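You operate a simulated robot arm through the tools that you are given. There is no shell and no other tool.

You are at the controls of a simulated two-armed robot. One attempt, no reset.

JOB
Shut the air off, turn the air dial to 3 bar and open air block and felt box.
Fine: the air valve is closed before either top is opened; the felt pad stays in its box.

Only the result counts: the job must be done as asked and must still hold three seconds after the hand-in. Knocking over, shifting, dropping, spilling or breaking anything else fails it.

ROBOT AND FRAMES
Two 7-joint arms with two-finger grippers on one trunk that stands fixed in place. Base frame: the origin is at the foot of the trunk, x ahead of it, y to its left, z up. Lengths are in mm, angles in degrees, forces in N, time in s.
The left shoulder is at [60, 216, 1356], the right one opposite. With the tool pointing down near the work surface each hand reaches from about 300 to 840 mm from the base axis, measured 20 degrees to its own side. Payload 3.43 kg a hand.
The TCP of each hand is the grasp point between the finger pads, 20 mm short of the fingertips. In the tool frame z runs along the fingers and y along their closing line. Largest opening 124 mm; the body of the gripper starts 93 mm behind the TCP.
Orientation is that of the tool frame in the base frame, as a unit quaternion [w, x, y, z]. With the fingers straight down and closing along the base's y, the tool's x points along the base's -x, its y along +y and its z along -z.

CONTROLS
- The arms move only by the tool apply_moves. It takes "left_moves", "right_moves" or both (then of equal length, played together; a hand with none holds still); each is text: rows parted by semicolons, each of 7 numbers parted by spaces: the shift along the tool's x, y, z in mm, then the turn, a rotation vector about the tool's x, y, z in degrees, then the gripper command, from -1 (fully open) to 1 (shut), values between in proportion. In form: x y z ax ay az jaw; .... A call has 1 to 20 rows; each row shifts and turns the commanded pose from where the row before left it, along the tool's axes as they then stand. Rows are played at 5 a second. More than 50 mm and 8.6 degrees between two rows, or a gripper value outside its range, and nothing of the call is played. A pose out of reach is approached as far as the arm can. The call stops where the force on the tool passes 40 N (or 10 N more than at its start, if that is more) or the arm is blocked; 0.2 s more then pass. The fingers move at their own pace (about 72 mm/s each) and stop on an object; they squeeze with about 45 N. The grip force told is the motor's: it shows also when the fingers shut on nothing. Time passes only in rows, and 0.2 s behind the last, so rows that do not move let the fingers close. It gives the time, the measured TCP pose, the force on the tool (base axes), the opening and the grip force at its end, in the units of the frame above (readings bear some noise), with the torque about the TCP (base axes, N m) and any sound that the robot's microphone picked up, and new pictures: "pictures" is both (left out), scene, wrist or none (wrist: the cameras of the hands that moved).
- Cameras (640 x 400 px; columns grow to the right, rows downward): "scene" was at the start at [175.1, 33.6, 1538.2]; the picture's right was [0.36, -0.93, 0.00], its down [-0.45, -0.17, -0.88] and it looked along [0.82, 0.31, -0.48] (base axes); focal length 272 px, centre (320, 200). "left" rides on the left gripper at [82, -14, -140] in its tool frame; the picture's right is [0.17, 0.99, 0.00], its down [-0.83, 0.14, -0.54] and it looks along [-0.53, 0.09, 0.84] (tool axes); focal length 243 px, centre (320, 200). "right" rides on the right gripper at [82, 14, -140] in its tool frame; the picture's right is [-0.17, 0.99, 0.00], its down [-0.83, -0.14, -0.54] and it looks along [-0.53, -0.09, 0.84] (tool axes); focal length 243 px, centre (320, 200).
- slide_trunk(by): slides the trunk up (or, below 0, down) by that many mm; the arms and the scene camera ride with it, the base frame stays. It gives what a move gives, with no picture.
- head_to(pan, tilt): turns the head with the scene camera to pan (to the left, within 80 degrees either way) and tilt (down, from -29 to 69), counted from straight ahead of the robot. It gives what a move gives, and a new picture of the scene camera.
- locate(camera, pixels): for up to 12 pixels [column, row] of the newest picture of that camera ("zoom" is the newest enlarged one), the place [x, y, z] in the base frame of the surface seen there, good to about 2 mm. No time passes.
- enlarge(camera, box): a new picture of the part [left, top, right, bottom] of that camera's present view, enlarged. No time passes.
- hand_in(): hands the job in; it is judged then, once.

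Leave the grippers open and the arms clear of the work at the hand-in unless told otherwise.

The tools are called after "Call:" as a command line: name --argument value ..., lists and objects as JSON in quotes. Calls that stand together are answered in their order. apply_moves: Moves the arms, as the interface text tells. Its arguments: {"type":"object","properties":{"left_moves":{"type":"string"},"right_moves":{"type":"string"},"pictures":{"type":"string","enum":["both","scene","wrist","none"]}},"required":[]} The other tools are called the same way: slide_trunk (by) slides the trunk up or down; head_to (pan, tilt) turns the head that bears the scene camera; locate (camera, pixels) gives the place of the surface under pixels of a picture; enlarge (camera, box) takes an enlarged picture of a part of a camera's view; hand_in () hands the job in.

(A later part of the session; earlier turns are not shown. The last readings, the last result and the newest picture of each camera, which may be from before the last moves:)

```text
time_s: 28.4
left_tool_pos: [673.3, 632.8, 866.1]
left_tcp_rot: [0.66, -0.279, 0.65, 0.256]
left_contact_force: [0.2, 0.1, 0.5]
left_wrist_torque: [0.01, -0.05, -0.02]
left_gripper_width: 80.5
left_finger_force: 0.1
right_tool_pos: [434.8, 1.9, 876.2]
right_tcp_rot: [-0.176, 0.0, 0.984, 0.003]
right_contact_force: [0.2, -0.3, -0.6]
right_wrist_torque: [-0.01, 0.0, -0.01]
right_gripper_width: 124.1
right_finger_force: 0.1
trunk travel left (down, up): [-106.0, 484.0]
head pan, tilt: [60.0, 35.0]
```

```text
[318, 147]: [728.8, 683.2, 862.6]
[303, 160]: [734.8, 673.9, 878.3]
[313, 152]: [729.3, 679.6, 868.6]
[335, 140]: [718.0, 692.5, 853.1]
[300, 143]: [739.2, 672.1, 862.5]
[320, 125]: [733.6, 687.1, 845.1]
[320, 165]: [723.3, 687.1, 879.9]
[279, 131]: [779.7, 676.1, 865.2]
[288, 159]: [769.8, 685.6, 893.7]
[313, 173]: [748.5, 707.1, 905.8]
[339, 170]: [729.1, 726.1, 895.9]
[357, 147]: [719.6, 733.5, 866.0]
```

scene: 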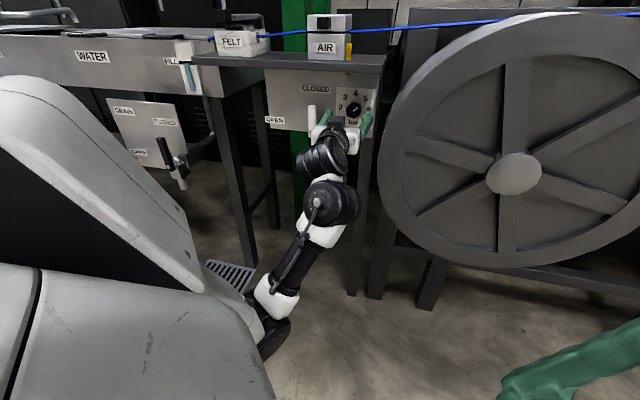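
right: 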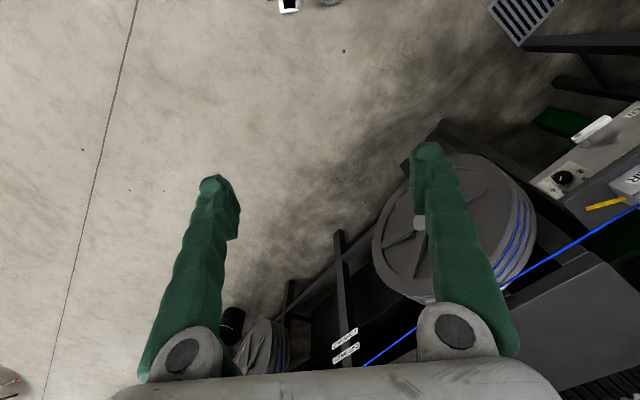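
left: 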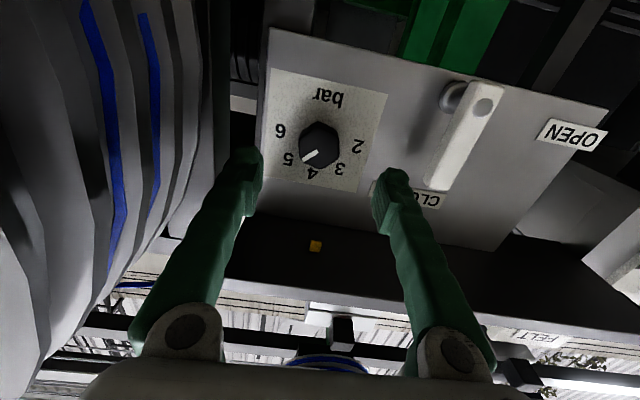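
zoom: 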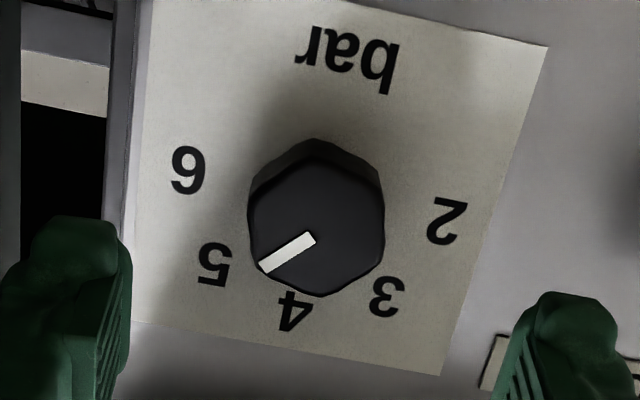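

The knob is hexagonal with flats facing left and right, pointer at 45° (5 bar); its axis is at s≈29.5, z≈865, front at d≈999. I advance 76 mm so the fingertips overlap the knob by ~20 mm.

Call:
apply_moves --left_moves "1 -0.9 20 0 0 0 -0.3; 0 0 20 0 0 0 -0.3; 0 0 20 0 0 0 -0.3; 0 0 16 0 0 0 -0.3; 0 0 0 0 0 0 -0.3" --pictures "wrist"

```text
time_s: 29.6
left_tool_pos: [728.4, 686.1, 865.3]
left_tcp_rot: [0.659, -0.279, 0.649, 0.257]
left_contact_force: [0.3, -0.8, 0.9]
left_wrist_torque: [0.03, 0.03, 0.0]
left_gripper_width: 80.5
left_finger_force: 0.1
right_tool_pos: [434.8, 2.4, 876.0]
right_tcp_rot: [-0.177, 0.001, 0.984, 0.002]
right_contact_force: [-0.6, -0.5, -0.1]
right_wrist_torque: [0.0, 0.04, -0.04]
right_gripper_width: 124.1
right_finger_force: 0.0
trunk travel left (down, up): [-106.0, 484.0]
head pan, tilt: [60.0, 35.0]
```

left: 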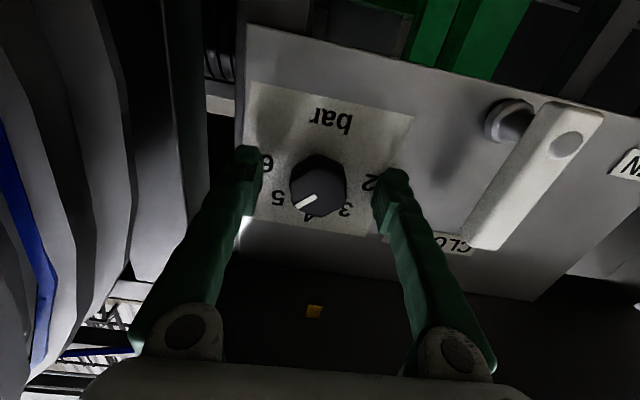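

The knob sits between the fingers; I close on it.

Call:
apply_moves --left_moves "0 0 0 0 0 0 1; 0 0 0 0 0 0 1; 0 0 0 0 0 0 1; 0 0 0 0 0 0 1" --pictures "wrist"

```text
time_s: 30.6
left_tool_pos: [729.0, 685.4, 863.8]
left_tcp_rot: [0.659, -0.279, 0.649, 0.257]
left_contact_force: [7.4, -0.3, 1.6]
left_wrist_torque: [0.05, -0.04, -0.1]
left_gripper_width: 38.2
left_finger_force: 44.7
right_tool_pos: [436.9, 2.0, 876.7]
right_tcp_rot: [-0.176, 0.0, 0.984, 0.002]
right_contact_force: [0.1, 0.5, 1.1]
right_wrist_torque: [0.01, 0.01, 0.01]
right_gripper_width: 123.9
right_finger_force: 0.1
trunk travel left (down, up): [-106.0, 484.0]
head pan, tilt: [60.0, 35.0]
```

left: 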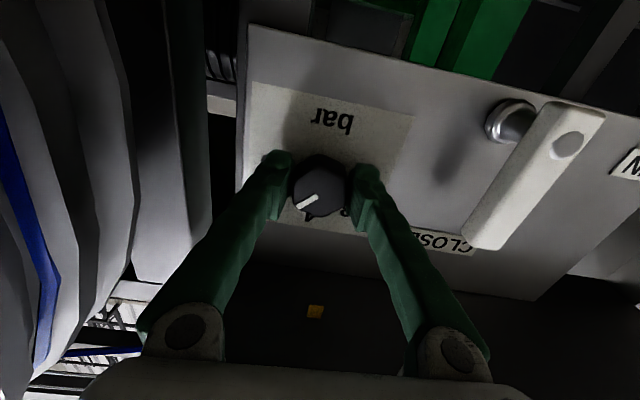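

Gripped at 38 mm. Now I turn counter-clockwise (−z), first 5 rows of 8.2°.

Call:
apply_moves --left_moves "0 0 0 0 0 -8.2 1; 0 0 0 0 0 -8.2 1; 0 0 0 0 0 -8.2 1; 0 0 0 0 0 -8.2 1; 0 0 0 0 0 -8.2 1" --pictures "wrist"

```text
time_s: 31.8
left_tool_pos: [727.5, 684.1, 863.6]
left_tcp_rot: [0.708, -0.481, 0.516, 0.017]
left_contact_force: [-0.8, 14.4, -11.0]
left_wrist_torque: [13.07, -1.19, -9.47]
left_gripper_width: 38.0
left_finger_force: 45.0
right_tool_pos: [435.4, 3.6, 875.5]
right_tcp_rot: [-0.177, 0.001, 0.984, 0.002]
right_contact_force: [-0.1, 0.0, 0.4]
right_wrist_torque: [0.01, -0.03, 0.01]
right_gripper_width: 123.8
right_finger_force: 0.1
trunk travel left (down, up): [-106.0, 484.0]
head pan, tilt: [60.0, 35.0]
```

left: 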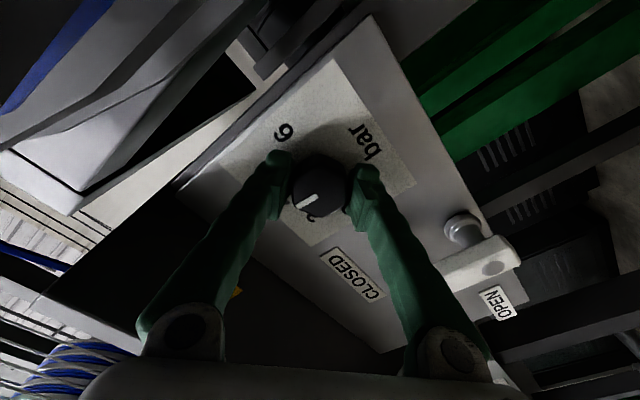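

The knob turned with the hand (pointer now near 4), but the torque reading is oddly high. I hold still a moment and read again.

Call:
apply_moves --left_moves "0 0 0 0 0 0 1" --pictures "both"

Call:
enlarge --camera "left" --box '[240, 100, 400, 260]'

```text
time_s: 32.2
left_tool_pos: [728.3, 685.8, 862.8]
left_tcp_rot: [0.708, -0.481, 0.517, 0.017]
left_contact_force: [-8.2, 17.3, -15.7]
left_wrist_torque: [15.12, -1.77, -10.08]
left_gripper_width: 37.9
left_finger_force: 45.2
right_tool_pos: [436.4, 1.9, 876.3]
right_tcp_rot: [-0.177, 0.001, 0.984, 0.002]
right_contact_force: [0.3, 0.0, -0.4]
right_wrist_torque: [-0.02, 0.0, 0.01]
right_gripper_width: 123.8
right_finger_force: 0.0
trunk travel left (down, up): [-106.0, 484.0]
head pan, tilt: [60.0, 35.0]
```

scene: 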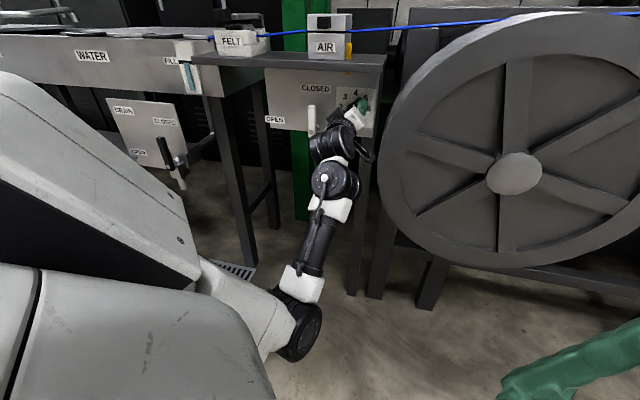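
left: 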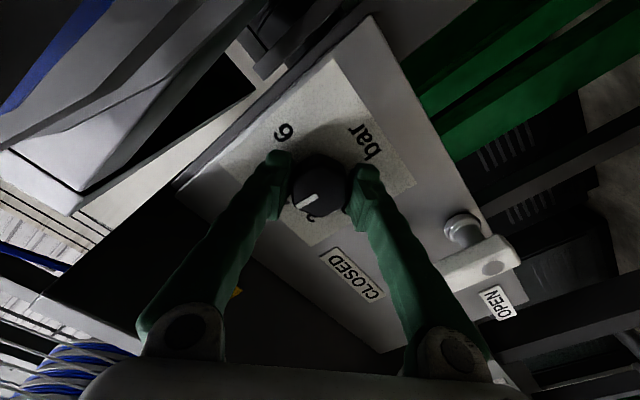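

```text
2.50 times, centred on (320, 180) of left
```

zoom: 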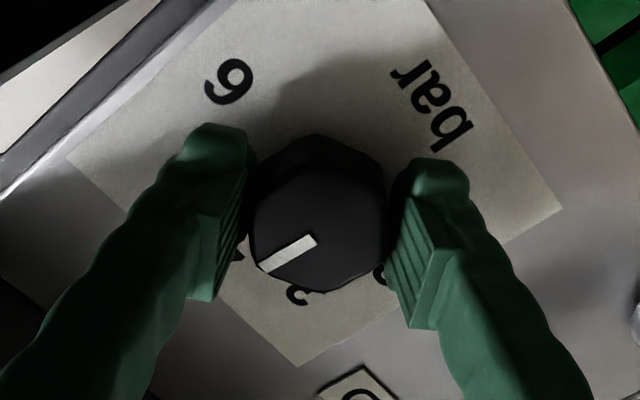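

The force pattern fits the wrist camera housing pressing against the reel's rim (camera at s≈93, d≈859). I must undo that at once: rotate back by 16° while still gripping the knob, then look.

Call:
apply_moves --left_moves "0 0 0 0 0 4 1; 0 0 0 0 0 6 1; 0 0 0 0 0 6 1; 0 0 0 0 0 8 1; 0 0 0 0 0 0 1" --pictures "both"

Call:
locate --camera "scene" --pixels '[[385, 170], [390, 120], [395, 200], [383, 150], [378, 185], [372, 150], [367, 122], [410, 90], [450, 50]]'

```text
time_s: 33.4
left_tool_pos: [727.2, 685.4, 863.8]
left_tcp_rot: [0.689, -0.371, 0.602, 0.157]
left_contact_force: [9.6, -3.9, 2.1]
left_wrist_torque: [-0.29, 0.26, -0.18]
left_gripper_width: 37.7
left_finger_force: 45.1
right_tool_pos: [435.1, 0.1, 874.5]
right_tcp_rot: [-0.177, 0.0, 0.984, 0.002]
right_contact_force: [0.2, 0.3, -1.1]
right_wrist_torque: [0.02, 0.0, -0.03]
right_gripper_width: 124.1
right_finger_force: 0.1
trunk travel left (down, up): [-106.0, 484.0]
head pan, tilt: [60.0, 35.0]
```

scene: 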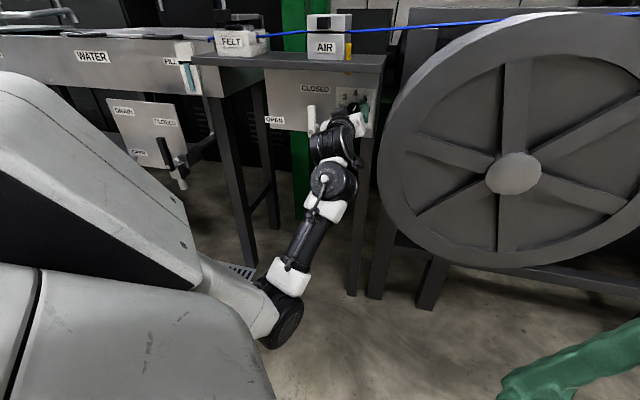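
left: 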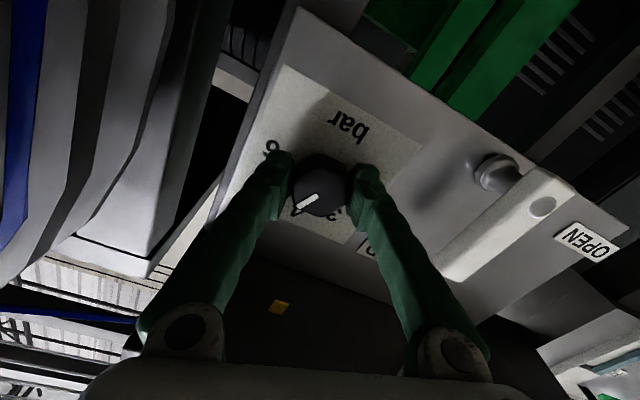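

```text
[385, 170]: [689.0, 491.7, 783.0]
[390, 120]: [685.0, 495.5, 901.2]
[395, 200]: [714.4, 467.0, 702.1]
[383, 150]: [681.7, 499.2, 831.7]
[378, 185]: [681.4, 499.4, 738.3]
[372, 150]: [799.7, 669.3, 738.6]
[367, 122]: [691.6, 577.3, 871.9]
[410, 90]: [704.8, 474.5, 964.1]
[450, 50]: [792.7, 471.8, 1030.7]
```

The torque is gone and the reel hasn't moved (hub still at (514,173)). The reel rim is at s≈129, so I must keep the camera on the left/below. I open the jaws, turn the hand +60° to regrip the hexagon on another pair of flats.

Call:
apply_moves --left_moves "0 0 0 0 0 0 -0.15; 0 0 0 0 0 0 -0.15; 0 0 0 0 0 7.5 -0.15; 0 0 0 0 0 7.5 -0.15; 0 0 0 0 0 7.5 -0.15; 0 0 0 0 0 7.5 -0.15; 0 0 0 0 0 7.5 -0.15; 0 0 0 0 0 7.5 -0.15; 0 0 0 0 0 7.5 -0.15; 0 0 0 0 0 7.5 -0.15; 0 0 0 0 0 0 -0.15" --pictures "both"

```text
time_s: 35.8
left_tool_pos: [727.0, 685.3, 865.3]
left_tcp_rot: [0.519, -0.021, 0.706, 0.481]
left_contact_force: [-0.4, 0.2, 0.3]
left_wrist_torque: [-0.01, -0.01, -0.03]
left_gripper_width: 70.9
left_finger_force: 0.1
right_tool_pos: [434.9, 1.4, 875.7]
right_tcp_rot: [-0.176, 0.0, 0.984, 0.003]
right_contact_force: [0.1, -0.2, -0.6]
right_wrist_torque: [-0.02, 0.03, 0.01]
right_gripper_width: 124.1
right_finger_force: 0.0
trunk travel left (down, up): [-106.0, 484.0]
head pan, tilt: [60.0, 35.0]
```

scene: 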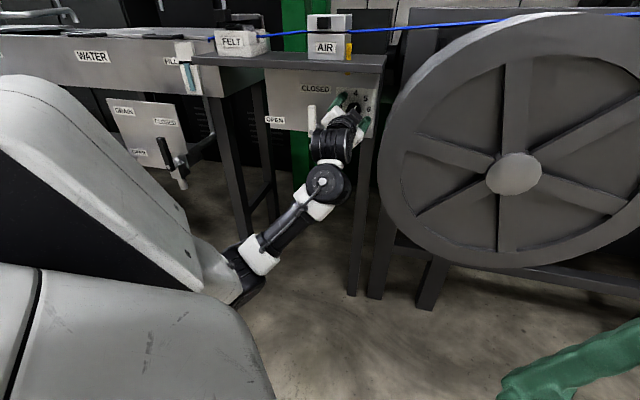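
left: 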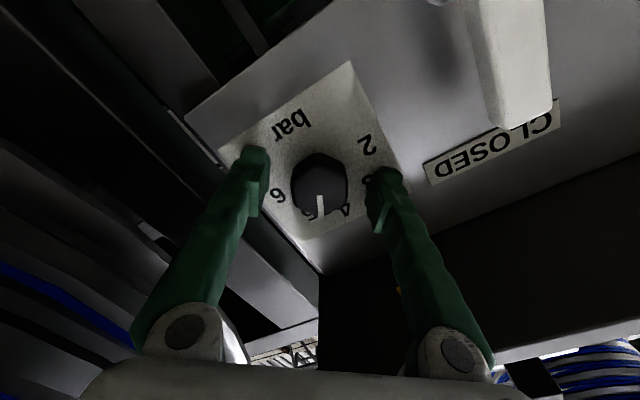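

Pointer is between 4 and 5 (~62°). Roll is 41° to the left side. I grip and turn −49°, which keeps the camera away from the reel.

Call:
apply_moves --left_moves "0 0 0 0 0 0 1; 0 0 0 0 0 0 1; 0 0 0 0 0 0 1; 0 0 0 0 0 -8.2 1; 0 0 0 0 0 -8.2 1; 0 0 0 0 0 -8.2 1; 0 0 0 0 0 -8.2 1; 0 0 0 0 0 -8.2 1; 0 0 0 0 0 -8.2 1; 0 0 0 0 0 0 1" --pictures "both"

```text
time_s: 38.0
left_tool_pos: [726.8, 684.5, 865.0]
left_tcp_rot: [0.672, -0.314, 0.634, 0.22]
left_contact_force: [5.1, 0.2, 2.0]
left_wrist_torque: [0.11, -0.12, -0.07]
left_gripper_width: 38.0
left_finger_force: 44.9
right_tool_pos: [436.2, 1.5, 875.7]
right_tcp_rot: [-0.176, 0.0, 0.984, 0.002]
right_contact_force: [1.0, 0.2, -0.6]
right_wrist_torque: [0.0, 0.01, 0.01]
right_gripper_width: 124.1
right_finger_force: 0.1
trunk travel left (down, up): [-106.0, 484.0]
head pan, tilt: [60.0, 35.0]
```

scene: 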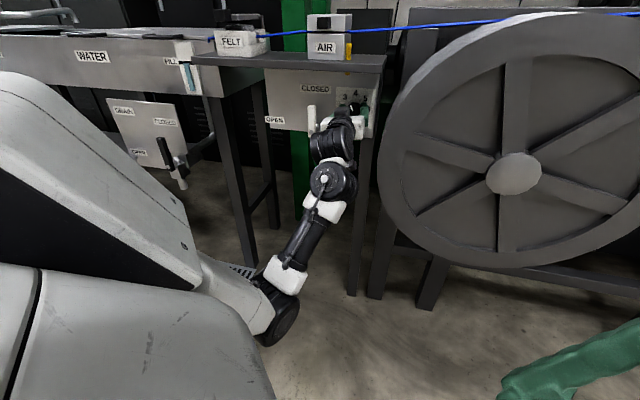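
left: 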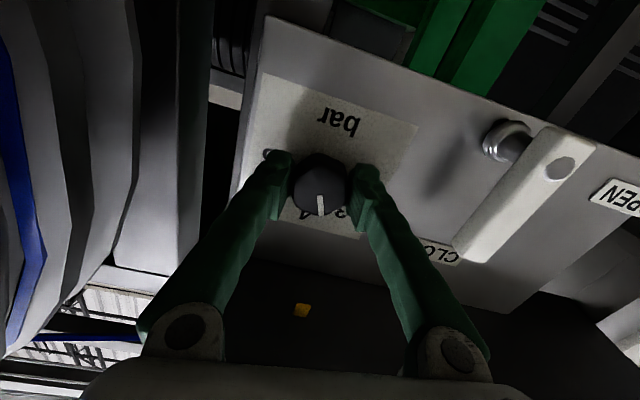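

Pointer is now between 4 and 3 (~111°). Again I open, turn the hand +60°, and look.

Call:
apply_moves --left_moves "0 0 0 0 0 0 -0.15; 0 0 0 0 0 0 -0.15; 0 0 0 0 0 7.5 -0.15; 0 0 0 0 0 7.5 -0.15; 0 0 0 0 0 7.5 -0.15; 0 0 0 0 0 7.5 -0.15; 0 0 0 0 0 7.5 -0.15; 0 0 0 0 0 7.5 -0.15; 0 0 0 0 0 7.5 -0.15; 0 0 0 0 0 7.5 -0.15; 0 0 0 0 0 0 -0.15" --pictures "wrist"

Call:
enlarge --camera "left" --box '[240, 100, 400, 260]'

```text
time_s: 40.4
left_tool_pos: [726.6, 684.9, 865.0]
left_tcp_rot: [0.471, 0.046, 0.706, 0.527]
left_contact_force: [0.3, -0.2, 0.6]
left_wrist_torque: [0.04, 0.01, -0.01]
left_gripper_width: 71.4
left_finger_force: 0.1
right_tool_pos: [435.1, 2.3, 875.3]
right_tcp_rot: [-0.176, 0.0, 0.984, 0.003]
right_contact_force: [0.7, -0.8, -0.6]
right_wrist_torque: [0.01, -0.01, -0.01]
right_gripper_width: 123.8
right_finger_force: 0.1
trunk travel left (down, up): [-106.0, 484.0]
head pan, tilt: [60.0, 35.0]
```

left: 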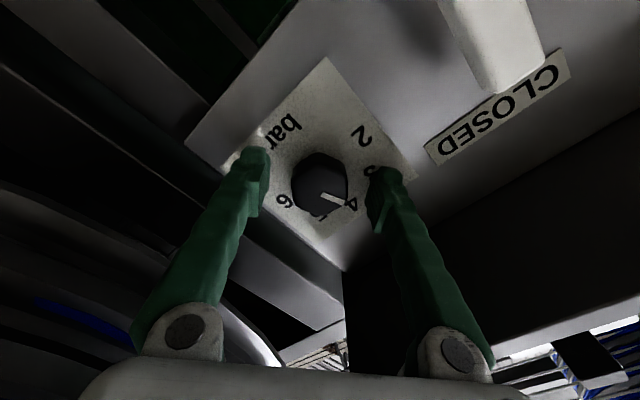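

```text
2.50 times, centred on (320, 180) of left
```

zoom: 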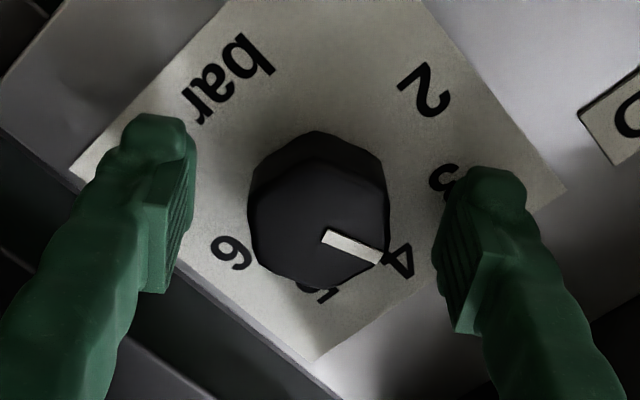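

I measure the pointer's two ends with locate.

Call:
locate --camera "zoom" --pixels '[[328, 237], [340, 243], [352, 248], [364, 253], [374, 258], [318, 225], [425, 88], [400, 262], [231, 252], [318, 296]]'

```text
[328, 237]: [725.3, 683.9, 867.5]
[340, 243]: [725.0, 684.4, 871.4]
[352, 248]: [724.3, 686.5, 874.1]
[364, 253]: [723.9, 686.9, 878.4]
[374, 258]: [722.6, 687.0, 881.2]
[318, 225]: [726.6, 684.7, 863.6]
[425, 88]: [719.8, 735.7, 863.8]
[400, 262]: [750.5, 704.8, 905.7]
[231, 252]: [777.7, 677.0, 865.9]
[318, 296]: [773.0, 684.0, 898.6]
```

Pointer measures ≈106°; needs 135° for 3 bar. I grip and turn −28°.

Call:
apply_moves --left_moves "0 0 0 0 0 0 1; 0 0 0 0 0 0 1; 0 0 0 0 0 0 1; 0 0 0 0 0 -7 1; 0 0 0 0 0 -7 1; 0 0 0 0 0 -7 1; 0 0 0 0 0 -7 1; 0 0 0 0 0 0 1; 0 0 0 0 0 0 -0.3; 0 0 0 0 0 0 -0.3; 0 0 0 0 0 0 -0.3" --pictures "wrist"

Call:
enlarge --camera "left" --box '[240, 100, 400, 260]'

```text
time_s: 42.8
left_tool_pos: [727.8, 685.0, 864.3]
left_tcp_rot: [0.586, -0.127, 0.696, 0.396]
left_contact_force: [-0.5, 0.1, 0.4]
left_wrist_torque: [-0.01, 0.02, 0.01]
left_gripper_width: 80.6
left_finger_force: 0.0
right_tool_pos: [435.0, 0.2, 876.2]
right_tcp_rot: [-0.176, 0.0, 0.984, 0.002]
right_contact_force: [0.0, -0.3, 0.0]
right_wrist_torque: [0.0, -0.01, 0.04]
right_gripper_width: 124.1
right_finger_force: 0.1
trunk travel left (down, up): [-106.0, 484.0]
head pan, tilt: [60.0, 35.0]
```

left: 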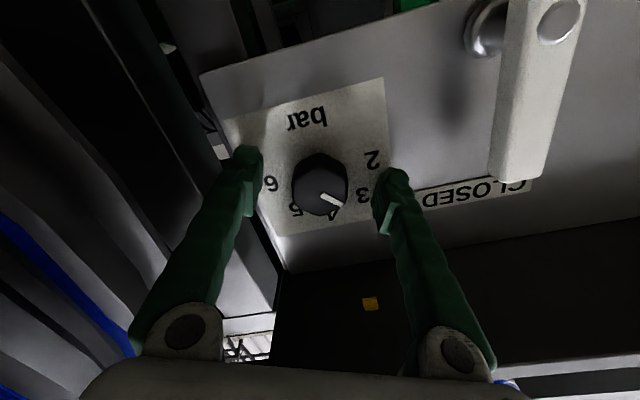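

```text
2.50 times, centred on (320, 180) of left
```

zoom: 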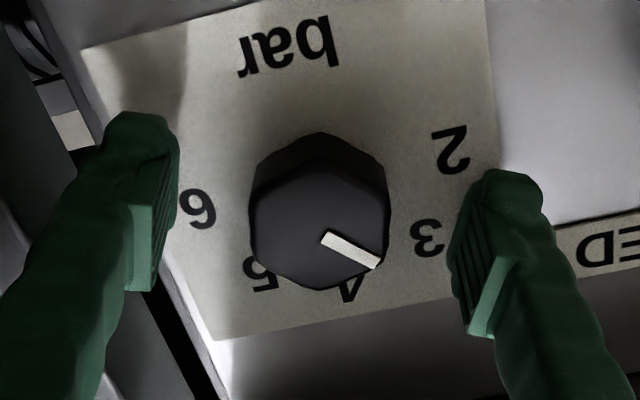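

Call:
locate --camera "zoom" --pixels '[[328, 237], [340, 243], [352, 250], [364, 257], [374, 263], [318, 225], [451, 148], [428, 238], [197, 208], [260, 274], [350, 290]]'

```text
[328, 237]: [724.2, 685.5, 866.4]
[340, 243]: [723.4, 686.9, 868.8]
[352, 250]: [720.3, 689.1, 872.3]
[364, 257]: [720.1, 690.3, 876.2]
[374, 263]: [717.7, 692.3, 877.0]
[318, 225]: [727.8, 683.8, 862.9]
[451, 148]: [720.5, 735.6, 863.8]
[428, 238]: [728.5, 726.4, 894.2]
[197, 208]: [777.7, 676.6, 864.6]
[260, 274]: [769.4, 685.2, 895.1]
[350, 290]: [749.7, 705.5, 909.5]
```

Pointer measures about 133° (3 is at 135°). I enlarge more to refine the measurement.

Call:
enlarge --camera "left" --box '[290, 150, 354, 220]'

Call:
locate --camera "zoom" --pixels '[[320, 200], [400, 220], [450, 250]]'

```text
5.71 times, centred on (322, 185) of left
```

zoom: 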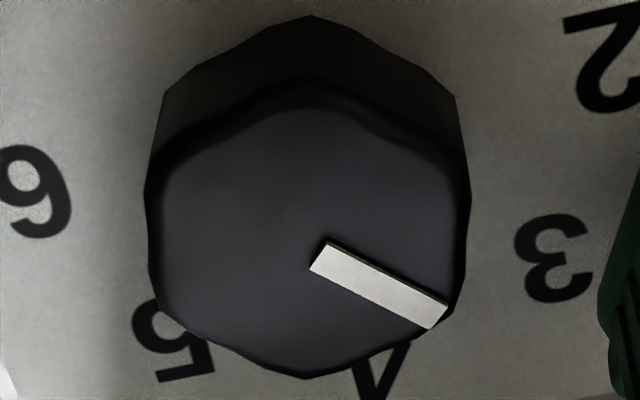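

```text
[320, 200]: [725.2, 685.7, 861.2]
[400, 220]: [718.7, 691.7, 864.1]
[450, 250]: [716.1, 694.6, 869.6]
```

Ray computation gives the pointer at ≈135° (3 bar). I retreat straight out 100 mm.

Call:
apply_moves --left_moves "0 0 -20 0 0 0 -0.3; 0 0 -25 0 0 0 -0.3; 0 0 -25 0 0 0 -0.3; 0 0 -30 0 0 0 -0.3" --pictures "both"

Call:
enlarge --camera "left" --box '[240, 60, 400, 160]'

```text
time_s: 43.8
left_tool_pos: [655.1, 616.0, 866.3]
left_tcp_rot: [0.585, -0.128, 0.695, 0.397]
left_contact_force: [1.1, 0.4, 0.3]
left_wrist_torque: [0.02, 0.01, 0.01]
left_gripper_width: 80.6
left_finger_force: 0.1
right_tool_pos: [435.9, 1.0, 875.6]
right_tcp_rot: [-0.176, 0.001, 0.984, 0.003]
right_contact_force: [-0.6, 0.2, -0.5]
right_wrist_torque: [-0.02, 0.0, 0.03]
right_gripper_width: 123.9
right_finger_force: 0.0
trunk travel left (down, up): [-106.0, 484.0]
head pan, tilt: [60.0, 35.0]
```

scene: 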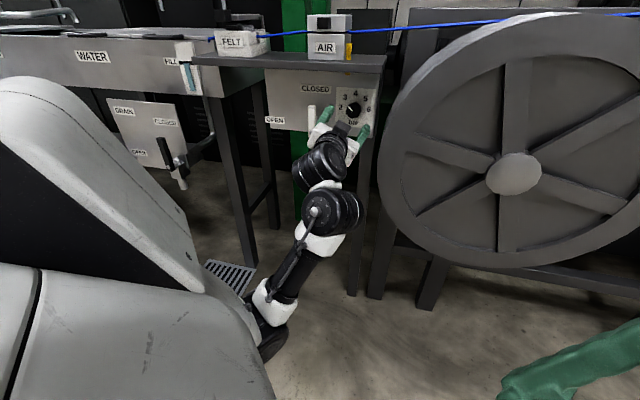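
left: 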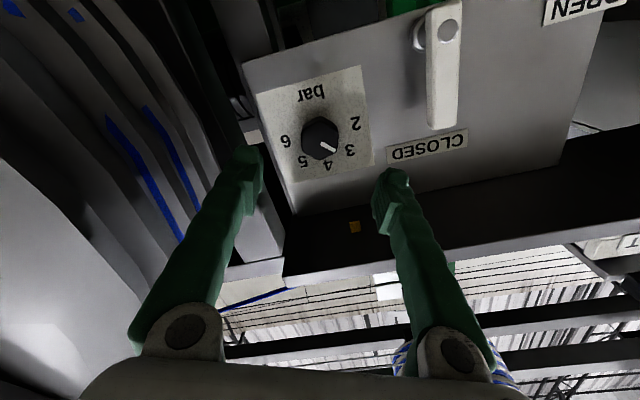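

```text
4.00 times, centred on (320, 110) of left
```

zoom: 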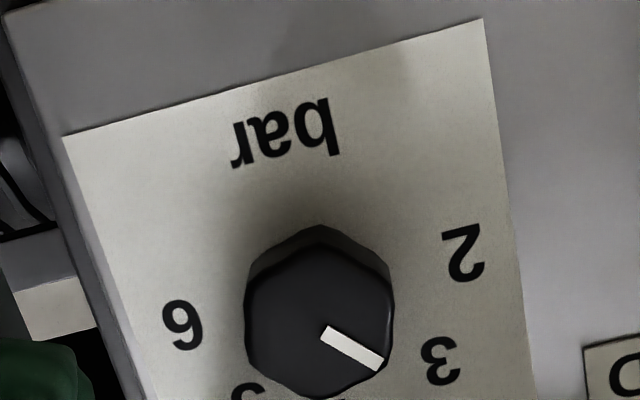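

The dial pointer again computes to 135.2°, exactly 3 bar; valve handle is at CLOSED. Now for the tops: I turn the head toward the boxes and enlarge.

Call:
head_to --pan 54 --tilt 10

Call:
enlarge --camera "scene" --box '[240, 150, 400, 250]'

```text
time_s: 44.6
left_tool_pos: [656.8, 615.6, 865.4]
left_tcp_rot: [0.585, -0.126, 0.696, 0.397]
left_contact_force: [-1.0, 0.9, 0.1]
left_wrist_torque: [-0.03, 0.02, 0.0]
left_gripper_width: 80.3
left_finger_force: 0.0
right_tool_pos: [435.1, 2.1, 875.9]
right_tcp_rot: [-0.176, 0.0, 0.984, 0.003]
right_contact_force: [0.5, -0.3, -0.9]
right_wrist_torque: [0.02, 0.0, -0.02]
right_gripper_width: 123.9
right_finger_force: 0.1
trunk travel left (down, up): [-106.0, 484.0]
head pan, tilt: [54.0, 10.0]
```

scene: 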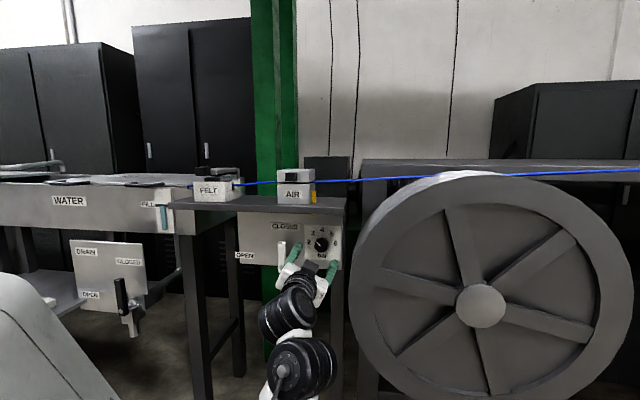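

```text
4.00 times, centred on (320, 200) of scene
```

zoom: 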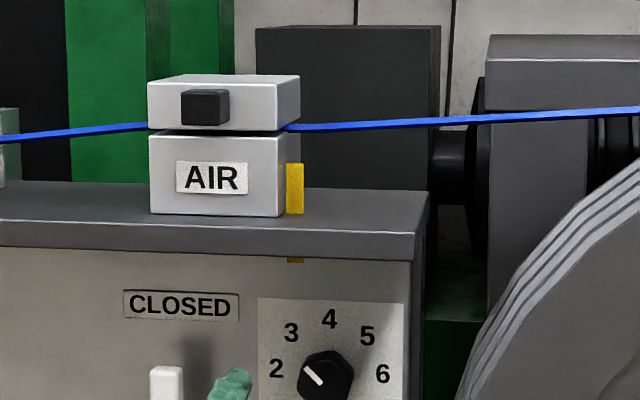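

The dial shows 3, the yellow streamer hangs down. The AIR block's lid carries a black knob on its front; the cable passes between lid and base. Now I enlarge the FELT box and AIR block.

Call:
enlarge --camera "scene" --box '[176, 155, 272, 215]'

Call:
enlarge --camera "scene" --box '[256, 160, 336, 210]'

Call:
locate --camera "zoom" --pixels '[[280, 140], [255, 120], [310, 165], [200, 110], [430, 110], [430, 170], [320, 240], [220, 240], [420, 300], [500, 110]]'

```text
6.67 times, centred on (224, 185) of scene
```

zoom: 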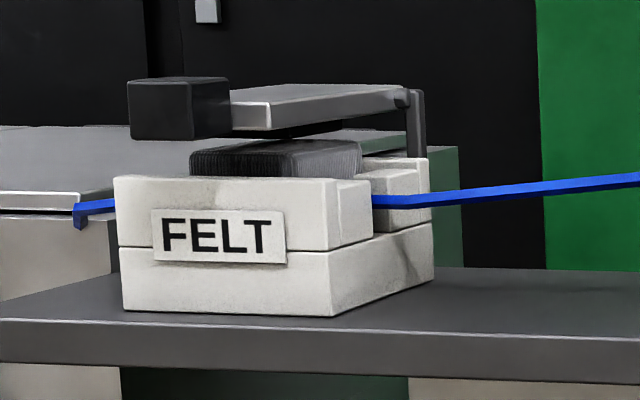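

```text
8.00 times, centred on (296, 185) of scene
```

zoom: 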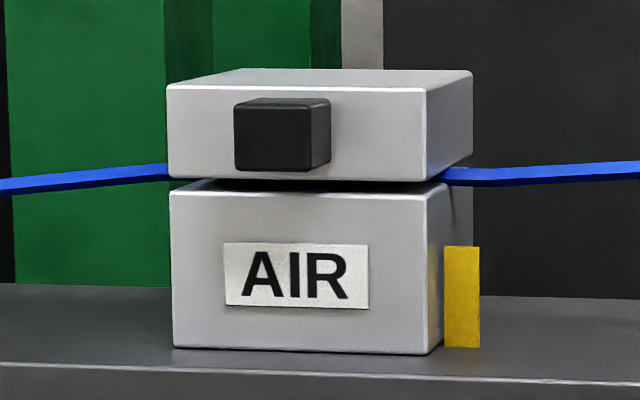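

```text
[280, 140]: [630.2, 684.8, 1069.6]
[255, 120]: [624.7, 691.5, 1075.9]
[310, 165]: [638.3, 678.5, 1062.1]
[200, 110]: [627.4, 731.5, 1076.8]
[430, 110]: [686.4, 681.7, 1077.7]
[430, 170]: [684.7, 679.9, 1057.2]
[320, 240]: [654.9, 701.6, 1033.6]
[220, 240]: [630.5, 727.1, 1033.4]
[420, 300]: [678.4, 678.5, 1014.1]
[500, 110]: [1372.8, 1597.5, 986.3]
```

FELT box: a grey flap with a black knob at its front, hinged on posts at the rear; the felt pad lies beneath the flap. I locate its features.

Call:
enlarge --camera "scene" --box '[176, 155, 272, 215]'

Call:
locate --camera "zoom" --pixels '[[160, 110], [135, 85], [135, 135], [188, 135], [215, 110], [250, 115], [330, 105], [400, 92], [415, 130], [215, 163], [330, 160], [300, 190]]'

Call:
locate --camera "zoom" --pixels '[[125, 190], [340, 200], [355, 200], [400, 180], [425, 170], [125, 300], [335, 305], [430, 260], [375, 140], [390, 165], [88, 205], [500, 193]]'

```text
6.67 times, centred on (224, 185) of scene
```

zoom: 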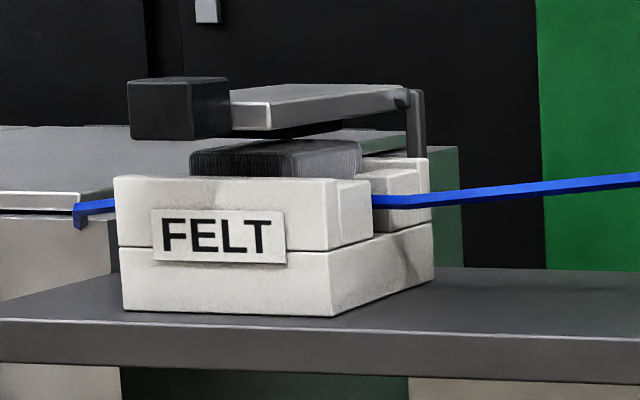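

```text
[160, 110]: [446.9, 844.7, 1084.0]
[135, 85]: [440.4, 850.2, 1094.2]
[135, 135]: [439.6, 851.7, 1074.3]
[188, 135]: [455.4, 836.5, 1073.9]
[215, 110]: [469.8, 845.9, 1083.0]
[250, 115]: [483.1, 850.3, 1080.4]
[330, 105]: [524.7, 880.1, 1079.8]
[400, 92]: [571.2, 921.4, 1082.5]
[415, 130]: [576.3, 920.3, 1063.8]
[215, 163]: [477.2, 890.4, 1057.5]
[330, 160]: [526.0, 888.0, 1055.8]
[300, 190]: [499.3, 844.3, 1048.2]
```

```text
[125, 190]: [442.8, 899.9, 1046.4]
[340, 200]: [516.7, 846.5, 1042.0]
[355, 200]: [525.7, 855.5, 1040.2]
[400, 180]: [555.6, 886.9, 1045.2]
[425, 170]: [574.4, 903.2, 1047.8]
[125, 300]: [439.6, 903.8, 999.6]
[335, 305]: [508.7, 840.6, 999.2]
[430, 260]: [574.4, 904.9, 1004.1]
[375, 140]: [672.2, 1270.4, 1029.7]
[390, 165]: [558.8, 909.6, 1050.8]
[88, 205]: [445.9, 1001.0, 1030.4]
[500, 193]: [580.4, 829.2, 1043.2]
```

I have good coordinates: AIR knob centre ≈ s −39, d 930–961, z 1057–1081 (hinge at rear, d≈1040); FELT knob ≈ s −281, d 913–942, z 1072–1096 (hinge d≈1055, z≈1080). Now I retract the left hand to clear the shelf edge before raising the trunk, rolling it back to closing-horizontal.

Call:
apply_moves --left_moves "0 0 -25 0 0 -5.8 -0.3; 0 0 -25 0 0 -5.8 -0.3; 0 0 -25 0 0 -5.8 -0.3; 0 0 -25 0 0 -5.8 -0.3" --pictures "none"

```text
time_s: 45.8
left_tool_pos: [665.9, 376.2, 1043.7]
left_tcp_rot: [0.791, -0.052, 0.574, 0.204]
left_contact_force: [-0.2, 0.3, 0.2]
left_wrist_torque: [0.06, 0.03, -0.06]
left_gripper_width: 80.5
left_finger_force: 0.0
left hand out of reach, approached as far as the arm can: row 4
right_tool_pos: [434.5, 3.3, 876.6]
right_tcp_rot: [-0.177, -0.001, 0.984, 0.002]
right_contact_force: [-0.1, 0.6, -0.1]
right_wrist_torque: [-0.07, -0.02, -0.01]
right_gripper_width: 123.8
right_finger_force: 0.1
trunk travel left (down, up): [-106.0, 484.0]
head pan, tilt: [54.0, 10.0]
stopped in row 4 (left hand): the arm was blocked; the commanded pose is now the measured one
```

The arm swung unexpectedly to (666,376,1044). I look before doing anything else.

Call:
head_to --pan 40 --tilt 20

Call:
enlarge --camera "left" --box '[0, 0, 640, 400]'

```text
time_s: 46.5
left_tool_pos: [666.8, 376.4, 1043.0]
left_tcp_rot: [0.791, -0.052, 0.575, 0.204]
left_contact_force: [-0.7, 0.0, 0.7]
left_wrist_torque: [0.0, 0.01, 0.02]
left_gripper_width: 80.8
left_finger_force: 0.0
right_tool_pos: [433.6, 1.4, 875.3]
right_tcp_rot: [-0.176, -0.001, 0.984, 0.001]
right_contact_force: [-0.1, 0.1, 1.2]
right_wrist_torque: [0.0, 0.04, 0.0]
right_gripper_width: 124.0
right_finger_force: 0.1
trunk travel left (down, up): [-106.0, 484.0]
head pan, tilt: [40.0, 20.0]
```

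scene: 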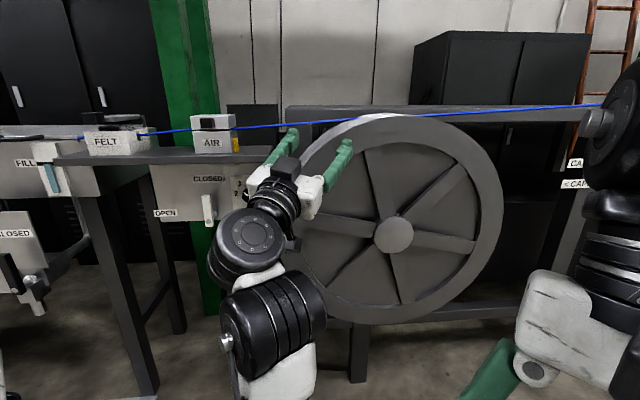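

```text
1.00 times, centred on (320, 200) of left (not enlarged: the box is as wide or as high as the picture)
```

zoom: 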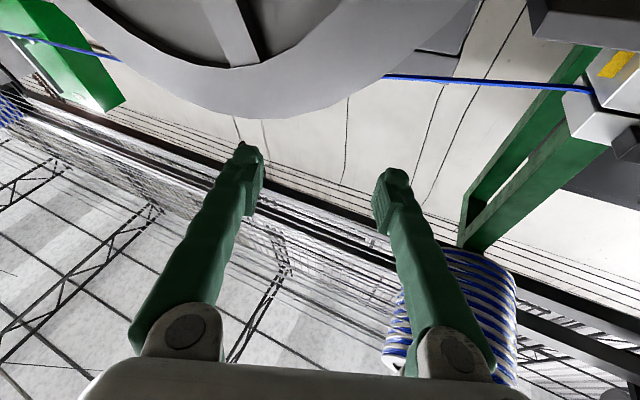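

The hand is free, about 100 mm in front of the reel's face, no contact; reel and cable look undisturbed. I raise the trunk by 300 so the arm works comfortably at box height.

Call:
slide_trunk --by 300

Call:
head_to --pan 45 --tilt 30

```text
time_s: 49.5
left_tool_pos: [667.8, 375.4, 1342.2]
left_tcp_rot: [0.79, -0.054, 0.576, 0.203]
left_contact_force: [-0.7, 0.4, 1.2]
left_wrist_torque: [-0.02, 0.0, 0.0]
left_gripper_width: 80.7
left_finger_force: 0.0
right_tool_pos: [391.2, 2.4, 1237.3]
right_tcp_rot: [-0.074, 0.0, 0.997, 0.003]
right_contact_force: [0.6, 0.6, -1.3]
right_wrist_torque: [0.01, 0.04, 0.0]
right_gripper_width: 124.1
right_finger_force: 0.1
trunk travel left (down, up): [-406.0, 184.0]
head pan, tilt: [40.0, 20.0]
```

```text
time_s: 50.2
left_tool_pos: [666.4, 377.0, 1342.4]
left_tcp_rot: [0.79, -0.053, 0.576, 0.203]
left_contact_force: [-0.4, 0.3, -0.2]
left_wrist_torque: [-0.02, 0.05, 0.01]
left_gripper_width: 80.5
left_finger_force: 0.0
right_tool_pos: [392.2, 1.2, 1236.9]
right_tcp_rot: [-0.076, 0.0, 0.997, 0.003]
right_contact_force: [-0.1, -0.1, -0.3]
right_wrist_torque: [0.01, -0.01, -0.01]
right_gripper_width: 124.0
right_finger_force: 0.2
trunk travel left (down, up): [-406.0, 184.0]
head pan, tilt: [45.0, 30.0]
```

scene: 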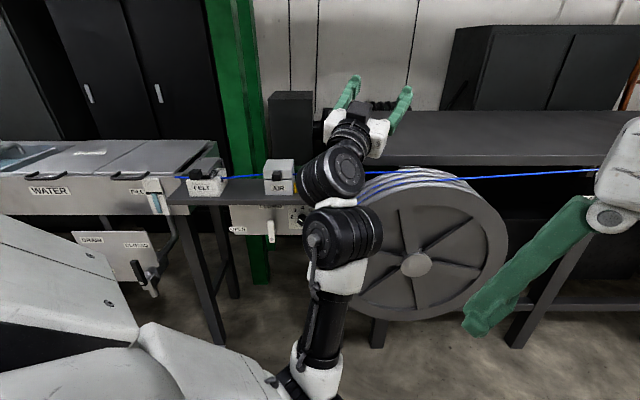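

Clear on all sides. I rotate the hand in place to the wanted attitude: closing along the bench, pointing at the bench with 20° downward pitch.

Call:
apply_moves --left_moves "0 0 0 -3.78 6.78 -1.47 -0.3; 0 0 0 -3.78 6.78 -1.47 -0.3; 0 0 0 -3.78 6.78 -1.47 -0.3; 0 0 0 -3.78 6.78 -1.47 -0.3; 0 0 0 -3.78 6.78 -1.47 -0.3; 0 0 0 -3.78 6.78 -1.47 -0.3; 0 0 0 0 0 0 -0.3" --pictures "wrist"

```text
time_s: 51.8
left_tool_pos: [746.1, 439.7, 1305.7]
left_tcp_rot: [0.53, -0.315, 0.756, 0.22]
left_contact_force: [0.8, 0.7, 0.6]
left_wrist_torque: [0.01, -0.02, 0.03]
left_gripper_width: 80.5
left_finger_force: 0.0
left hand out of reach, approached as far as the arm can: row 4, 5, 6
right_tool_pos: [390.9, 2.4, 1237.3]
right_tcp_rot: [-0.074, 0.001, 0.997, 0.003]
right_contact_force: [0.1, 0.5, -0.1]
right_wrist_torque: [0.01, 0.0, -0.01]
right_gripper_width: 123.9
right_finger_force: 0.1
trunk travel left (down, up): [-406.0, 184.0]
head pan, tilt: [45.0, 30.0]
```

left: 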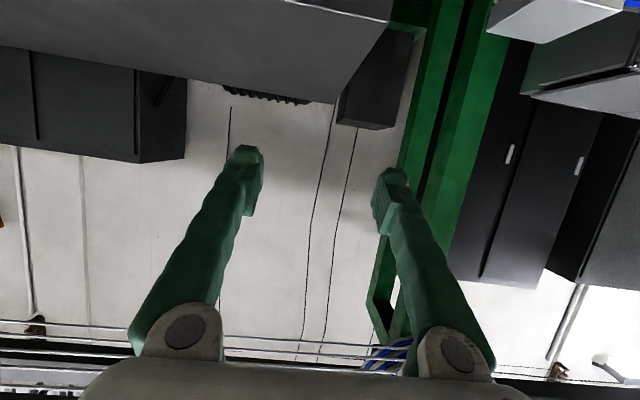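

Attitude reached, though the reach limit pushed the hand outward a little. Now I translate toward the AIR block: to about d=865, z=1149, s=−39, staying above and in front of it.

Call:
apply_moves --left_moves "17.3 30.5 23.1 0 0 0 -0.3; 17.3 30.5 23.1 0 0 0 -0.3; 17.3 30.5 23.1 0 0 0 -0.3; 17.3 30.5 23.1 0 0 0 -0.3; 17.3 30.5 23.1 0 0 0 -0.3; 17.3 30.5 23.1 0 0 0 -0.3" --pictures "both"

```text
time_s: 53.2
left_tool_pos: [685.4, 636.5, 1158.3]
left_tcp_rot: [0.529, -0.315, 0.757, 0.219]
left_contact_force: [0.0, -0.2, 0.4]
left_wrist_torque: [0.0, -0.01, -0.02]
left_gripper_width: 80.9
left_finger_force: 0.1
right_tool_pos: [391.6, 3.8, 1236.4]
right_tcp_rot: [-0.075, 0.0, 0.997, 0.002]
right_contact_force: [-0.1, 0.2, 1.0]
right_wrist_torque: [-0.01, 0.0, 0.01]
right_gripper_width: 124.2
right_finger_force: 0.0
trunk travel left (down, up): [-406.0, 184.0]
head pan, tilt: [45.0, 30.0]
```

scene: 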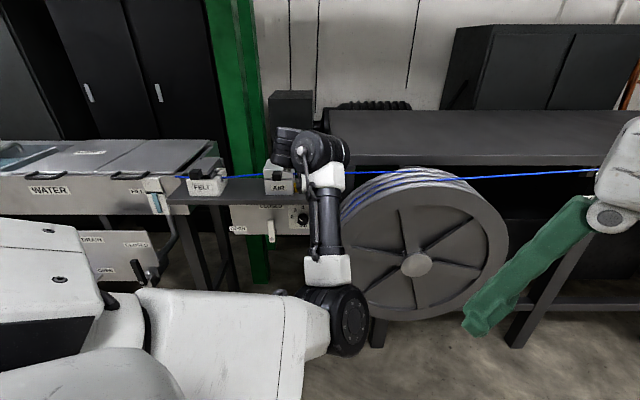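
left: 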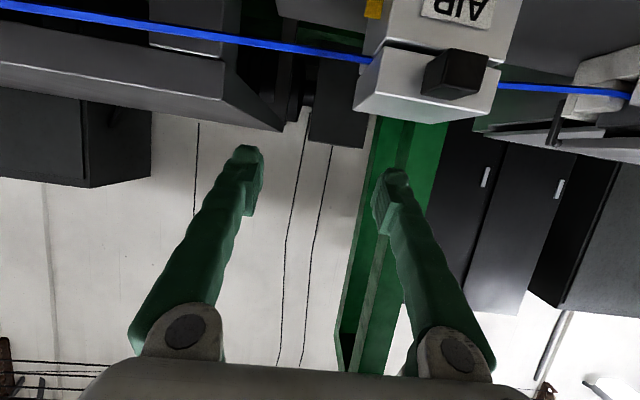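

Now at (685,637,1158), above-right of the AIR block (block at (430,60) in the wrist picture). I shift left to s≈−39 and pitch to 45° at this height (tips stay ≥50 mm above the lid).

Call:
apply_moves --left_moves "0 18.4 0 0 0 0 -0.3; 0 18.4 0 0 0 0 -0.3; 0 18.4 0 0 0 0 -0.3; 0 18.4 0 0 0 0 -0.3; -10 0 0 0 6.25 0 -0.3; -10 0 0 0 6.25 0 -0.3; 0 0 0 0 6.25 0 -0.3; 0 0 0 0 6.25 0 -0.3" --pictures "both"

```text
time_s: 55.0
left_tool_pos: [638.1, 693.1, 1179.5]
left_tcp_rot: [0.353, -0.353, 0.854, 0.145]
left_contact_force: [0.3, -0.4, 0.0]
left_wrist_torque: [-0.02, 0.0, -0.02]
left_gripper_width: 80.9
left_finger_force: 0.1
right_tool_pos: [391.4, 2.0, 1236.4]
right_tcp_rot: [-0.075, 0.0, 0.997, 0.002]
right_contact_force: [-0.5, -0.3, 0.1]
right_wrist_torque: [0.01, -0.01, -0.04]
right_gripper_width: 124.3
right_finger_force: 0.1
trunk travel left (down, up): [-406.0, 184.0]
head pan, tilt: [45.0, 30.0]
```

scene: 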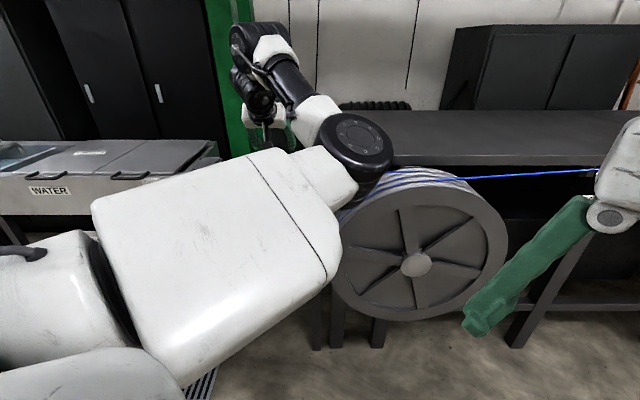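
left: 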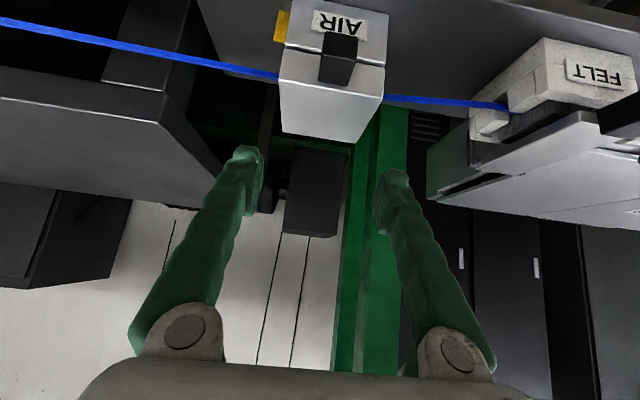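

The AIR block is well seen at (335,85), the knob at (338,60). The elbow swung to the right; I check its clearance to the reel.

Call:
locate --camera "scene" --pixels '[[360, 140], [385, 165], [365, 185], [395, 178], [330, 110], [300, 60], [390, 200], [440, 180]]'

Call:
locate --camera "left" --pixels '[[338, 68], [338, 45], [322, 60], [355, 60], [300, 90], [330, 90], [360, 90], [325, 135], [285, 120], [378, 75], [345, 20], [280, 25]]'

```text
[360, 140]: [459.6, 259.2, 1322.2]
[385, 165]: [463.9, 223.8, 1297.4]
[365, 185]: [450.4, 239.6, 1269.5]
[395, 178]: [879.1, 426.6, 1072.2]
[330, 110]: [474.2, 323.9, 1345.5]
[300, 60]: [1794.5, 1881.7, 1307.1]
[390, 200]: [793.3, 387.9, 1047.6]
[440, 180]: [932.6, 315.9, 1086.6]
```

```text
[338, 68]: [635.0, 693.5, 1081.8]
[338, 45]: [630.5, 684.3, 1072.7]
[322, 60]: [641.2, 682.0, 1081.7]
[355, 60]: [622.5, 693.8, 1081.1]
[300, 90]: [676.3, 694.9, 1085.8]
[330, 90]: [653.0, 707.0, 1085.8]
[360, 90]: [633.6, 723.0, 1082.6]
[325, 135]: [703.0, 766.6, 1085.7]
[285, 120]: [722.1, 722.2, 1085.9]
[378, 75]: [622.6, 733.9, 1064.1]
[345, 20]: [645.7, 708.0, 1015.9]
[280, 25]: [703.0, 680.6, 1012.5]
```

The elbow is 400 mm clear of the reel. Refined: AIR knob s −52…−27, top z 1081.5, front d≈930, lid front face d≈961, lid rear d≈1040. I move to a pre-grip point at d=900, z=1115 with jaws at 62 mm.

Call:
apply_moves --left_moves "24.9 0.2 5.5 0 0 0 0; 24.9 0.2 5.5 0 0 0 0; 24.9 0.2 5.5 0 0 0 0; 0 0 0 0 0 0 0" --pictures "both"

```text
time_s: 56.0
left_tool_pos: [607.9, 665.5, 1114.5]
left_tcp_rot: [0.353, -0.353, 0.854, 0.145]
left_contact_force: [-0.9, 0.7, -0.2]
left_wrist_torque: [-0.01, 0.01, 0.03]
left_gripper_width: 62.0
left_finger_force: 0.0
right_tool_pos: [390.8, 1.5, 1237.1]
right_tcp_rot: [-0.075, 0.001, 0.997, 0.003]
right_contact_force: [-0.5, -0.2, -0.2]
right_wrist_torque: [0.0, 0.01, -0.02]
right_gripper_width: 123.9
right_finger_force: 0.1
trunk travel left (down, up): [-406.0, 184.0]
head pan, tilt: [45.0, 30.0]
```

scene: 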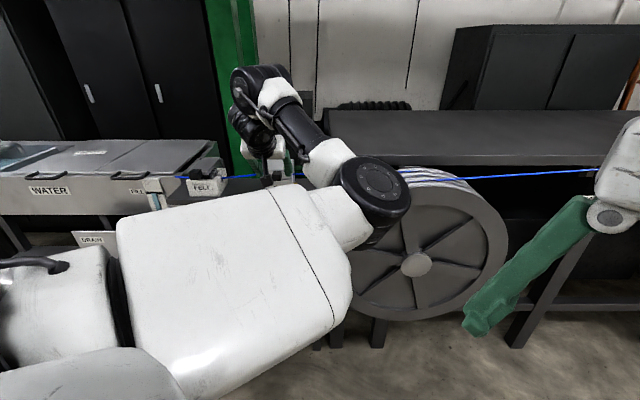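
left: 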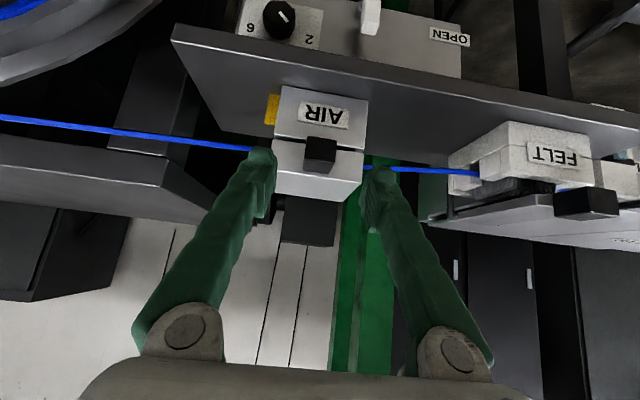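

Knob at (320,152) lies centred between the fingers. I advance 49 mm along the tool axis to straddle the knob.

Call:
apply_moves --left_moves "0 -1 17 0 0 0 0; 0 0 17 0 0 0 0; 0 0 15 0 0 0 0; 0 0 0 0 0 0 0" --pictures "wrist"

Call:
enlarge --camera "left" --box '[220, 110, 420, 260]'

```text
time_s: 57.0
left_tool_pos: [634.6, 690.2, 1081.4]
left_tcp_rot: [0.354, -0.355, 0.853, 0.146]
left_contact_force: [-0.4, -0.2, -0.4]
left_wrist_torque: [0.01, 0.0, -0.07]
left_gripper_width: 62.1
left_finger_force: 0.1
right_tool_pos: [391.4, 1.5, 1237.9]
right_tcp_rot: [-0.075, 0.0, 0.997, 0.002]
right_contact_force: [-0.1, -0.1, 0.2]
right_wrist_torque: [0.02, 0.03, 0.0]
right_gripper_width: 123.9
right_finger_force: 0.1
trunk travel left (down, up): [-406.0, 184.0]
head pan, tilt: [45.0, 30.0]
```

left: 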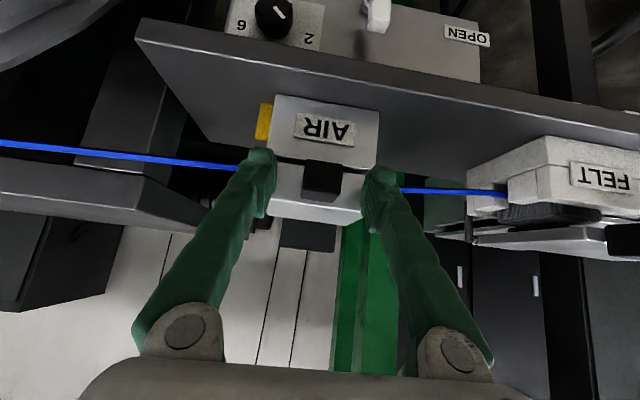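

```text
2.67 times, centred on (320, 185) of left
```

zoom: 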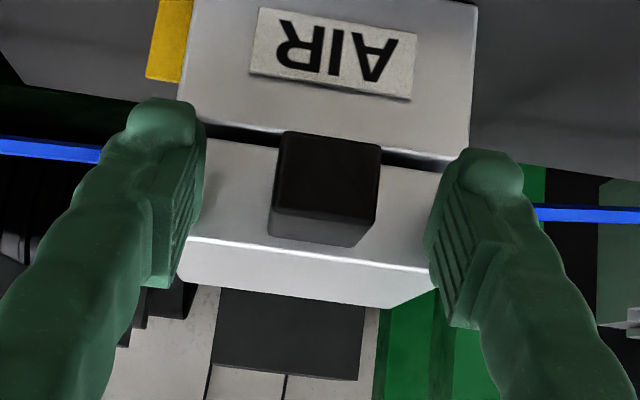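

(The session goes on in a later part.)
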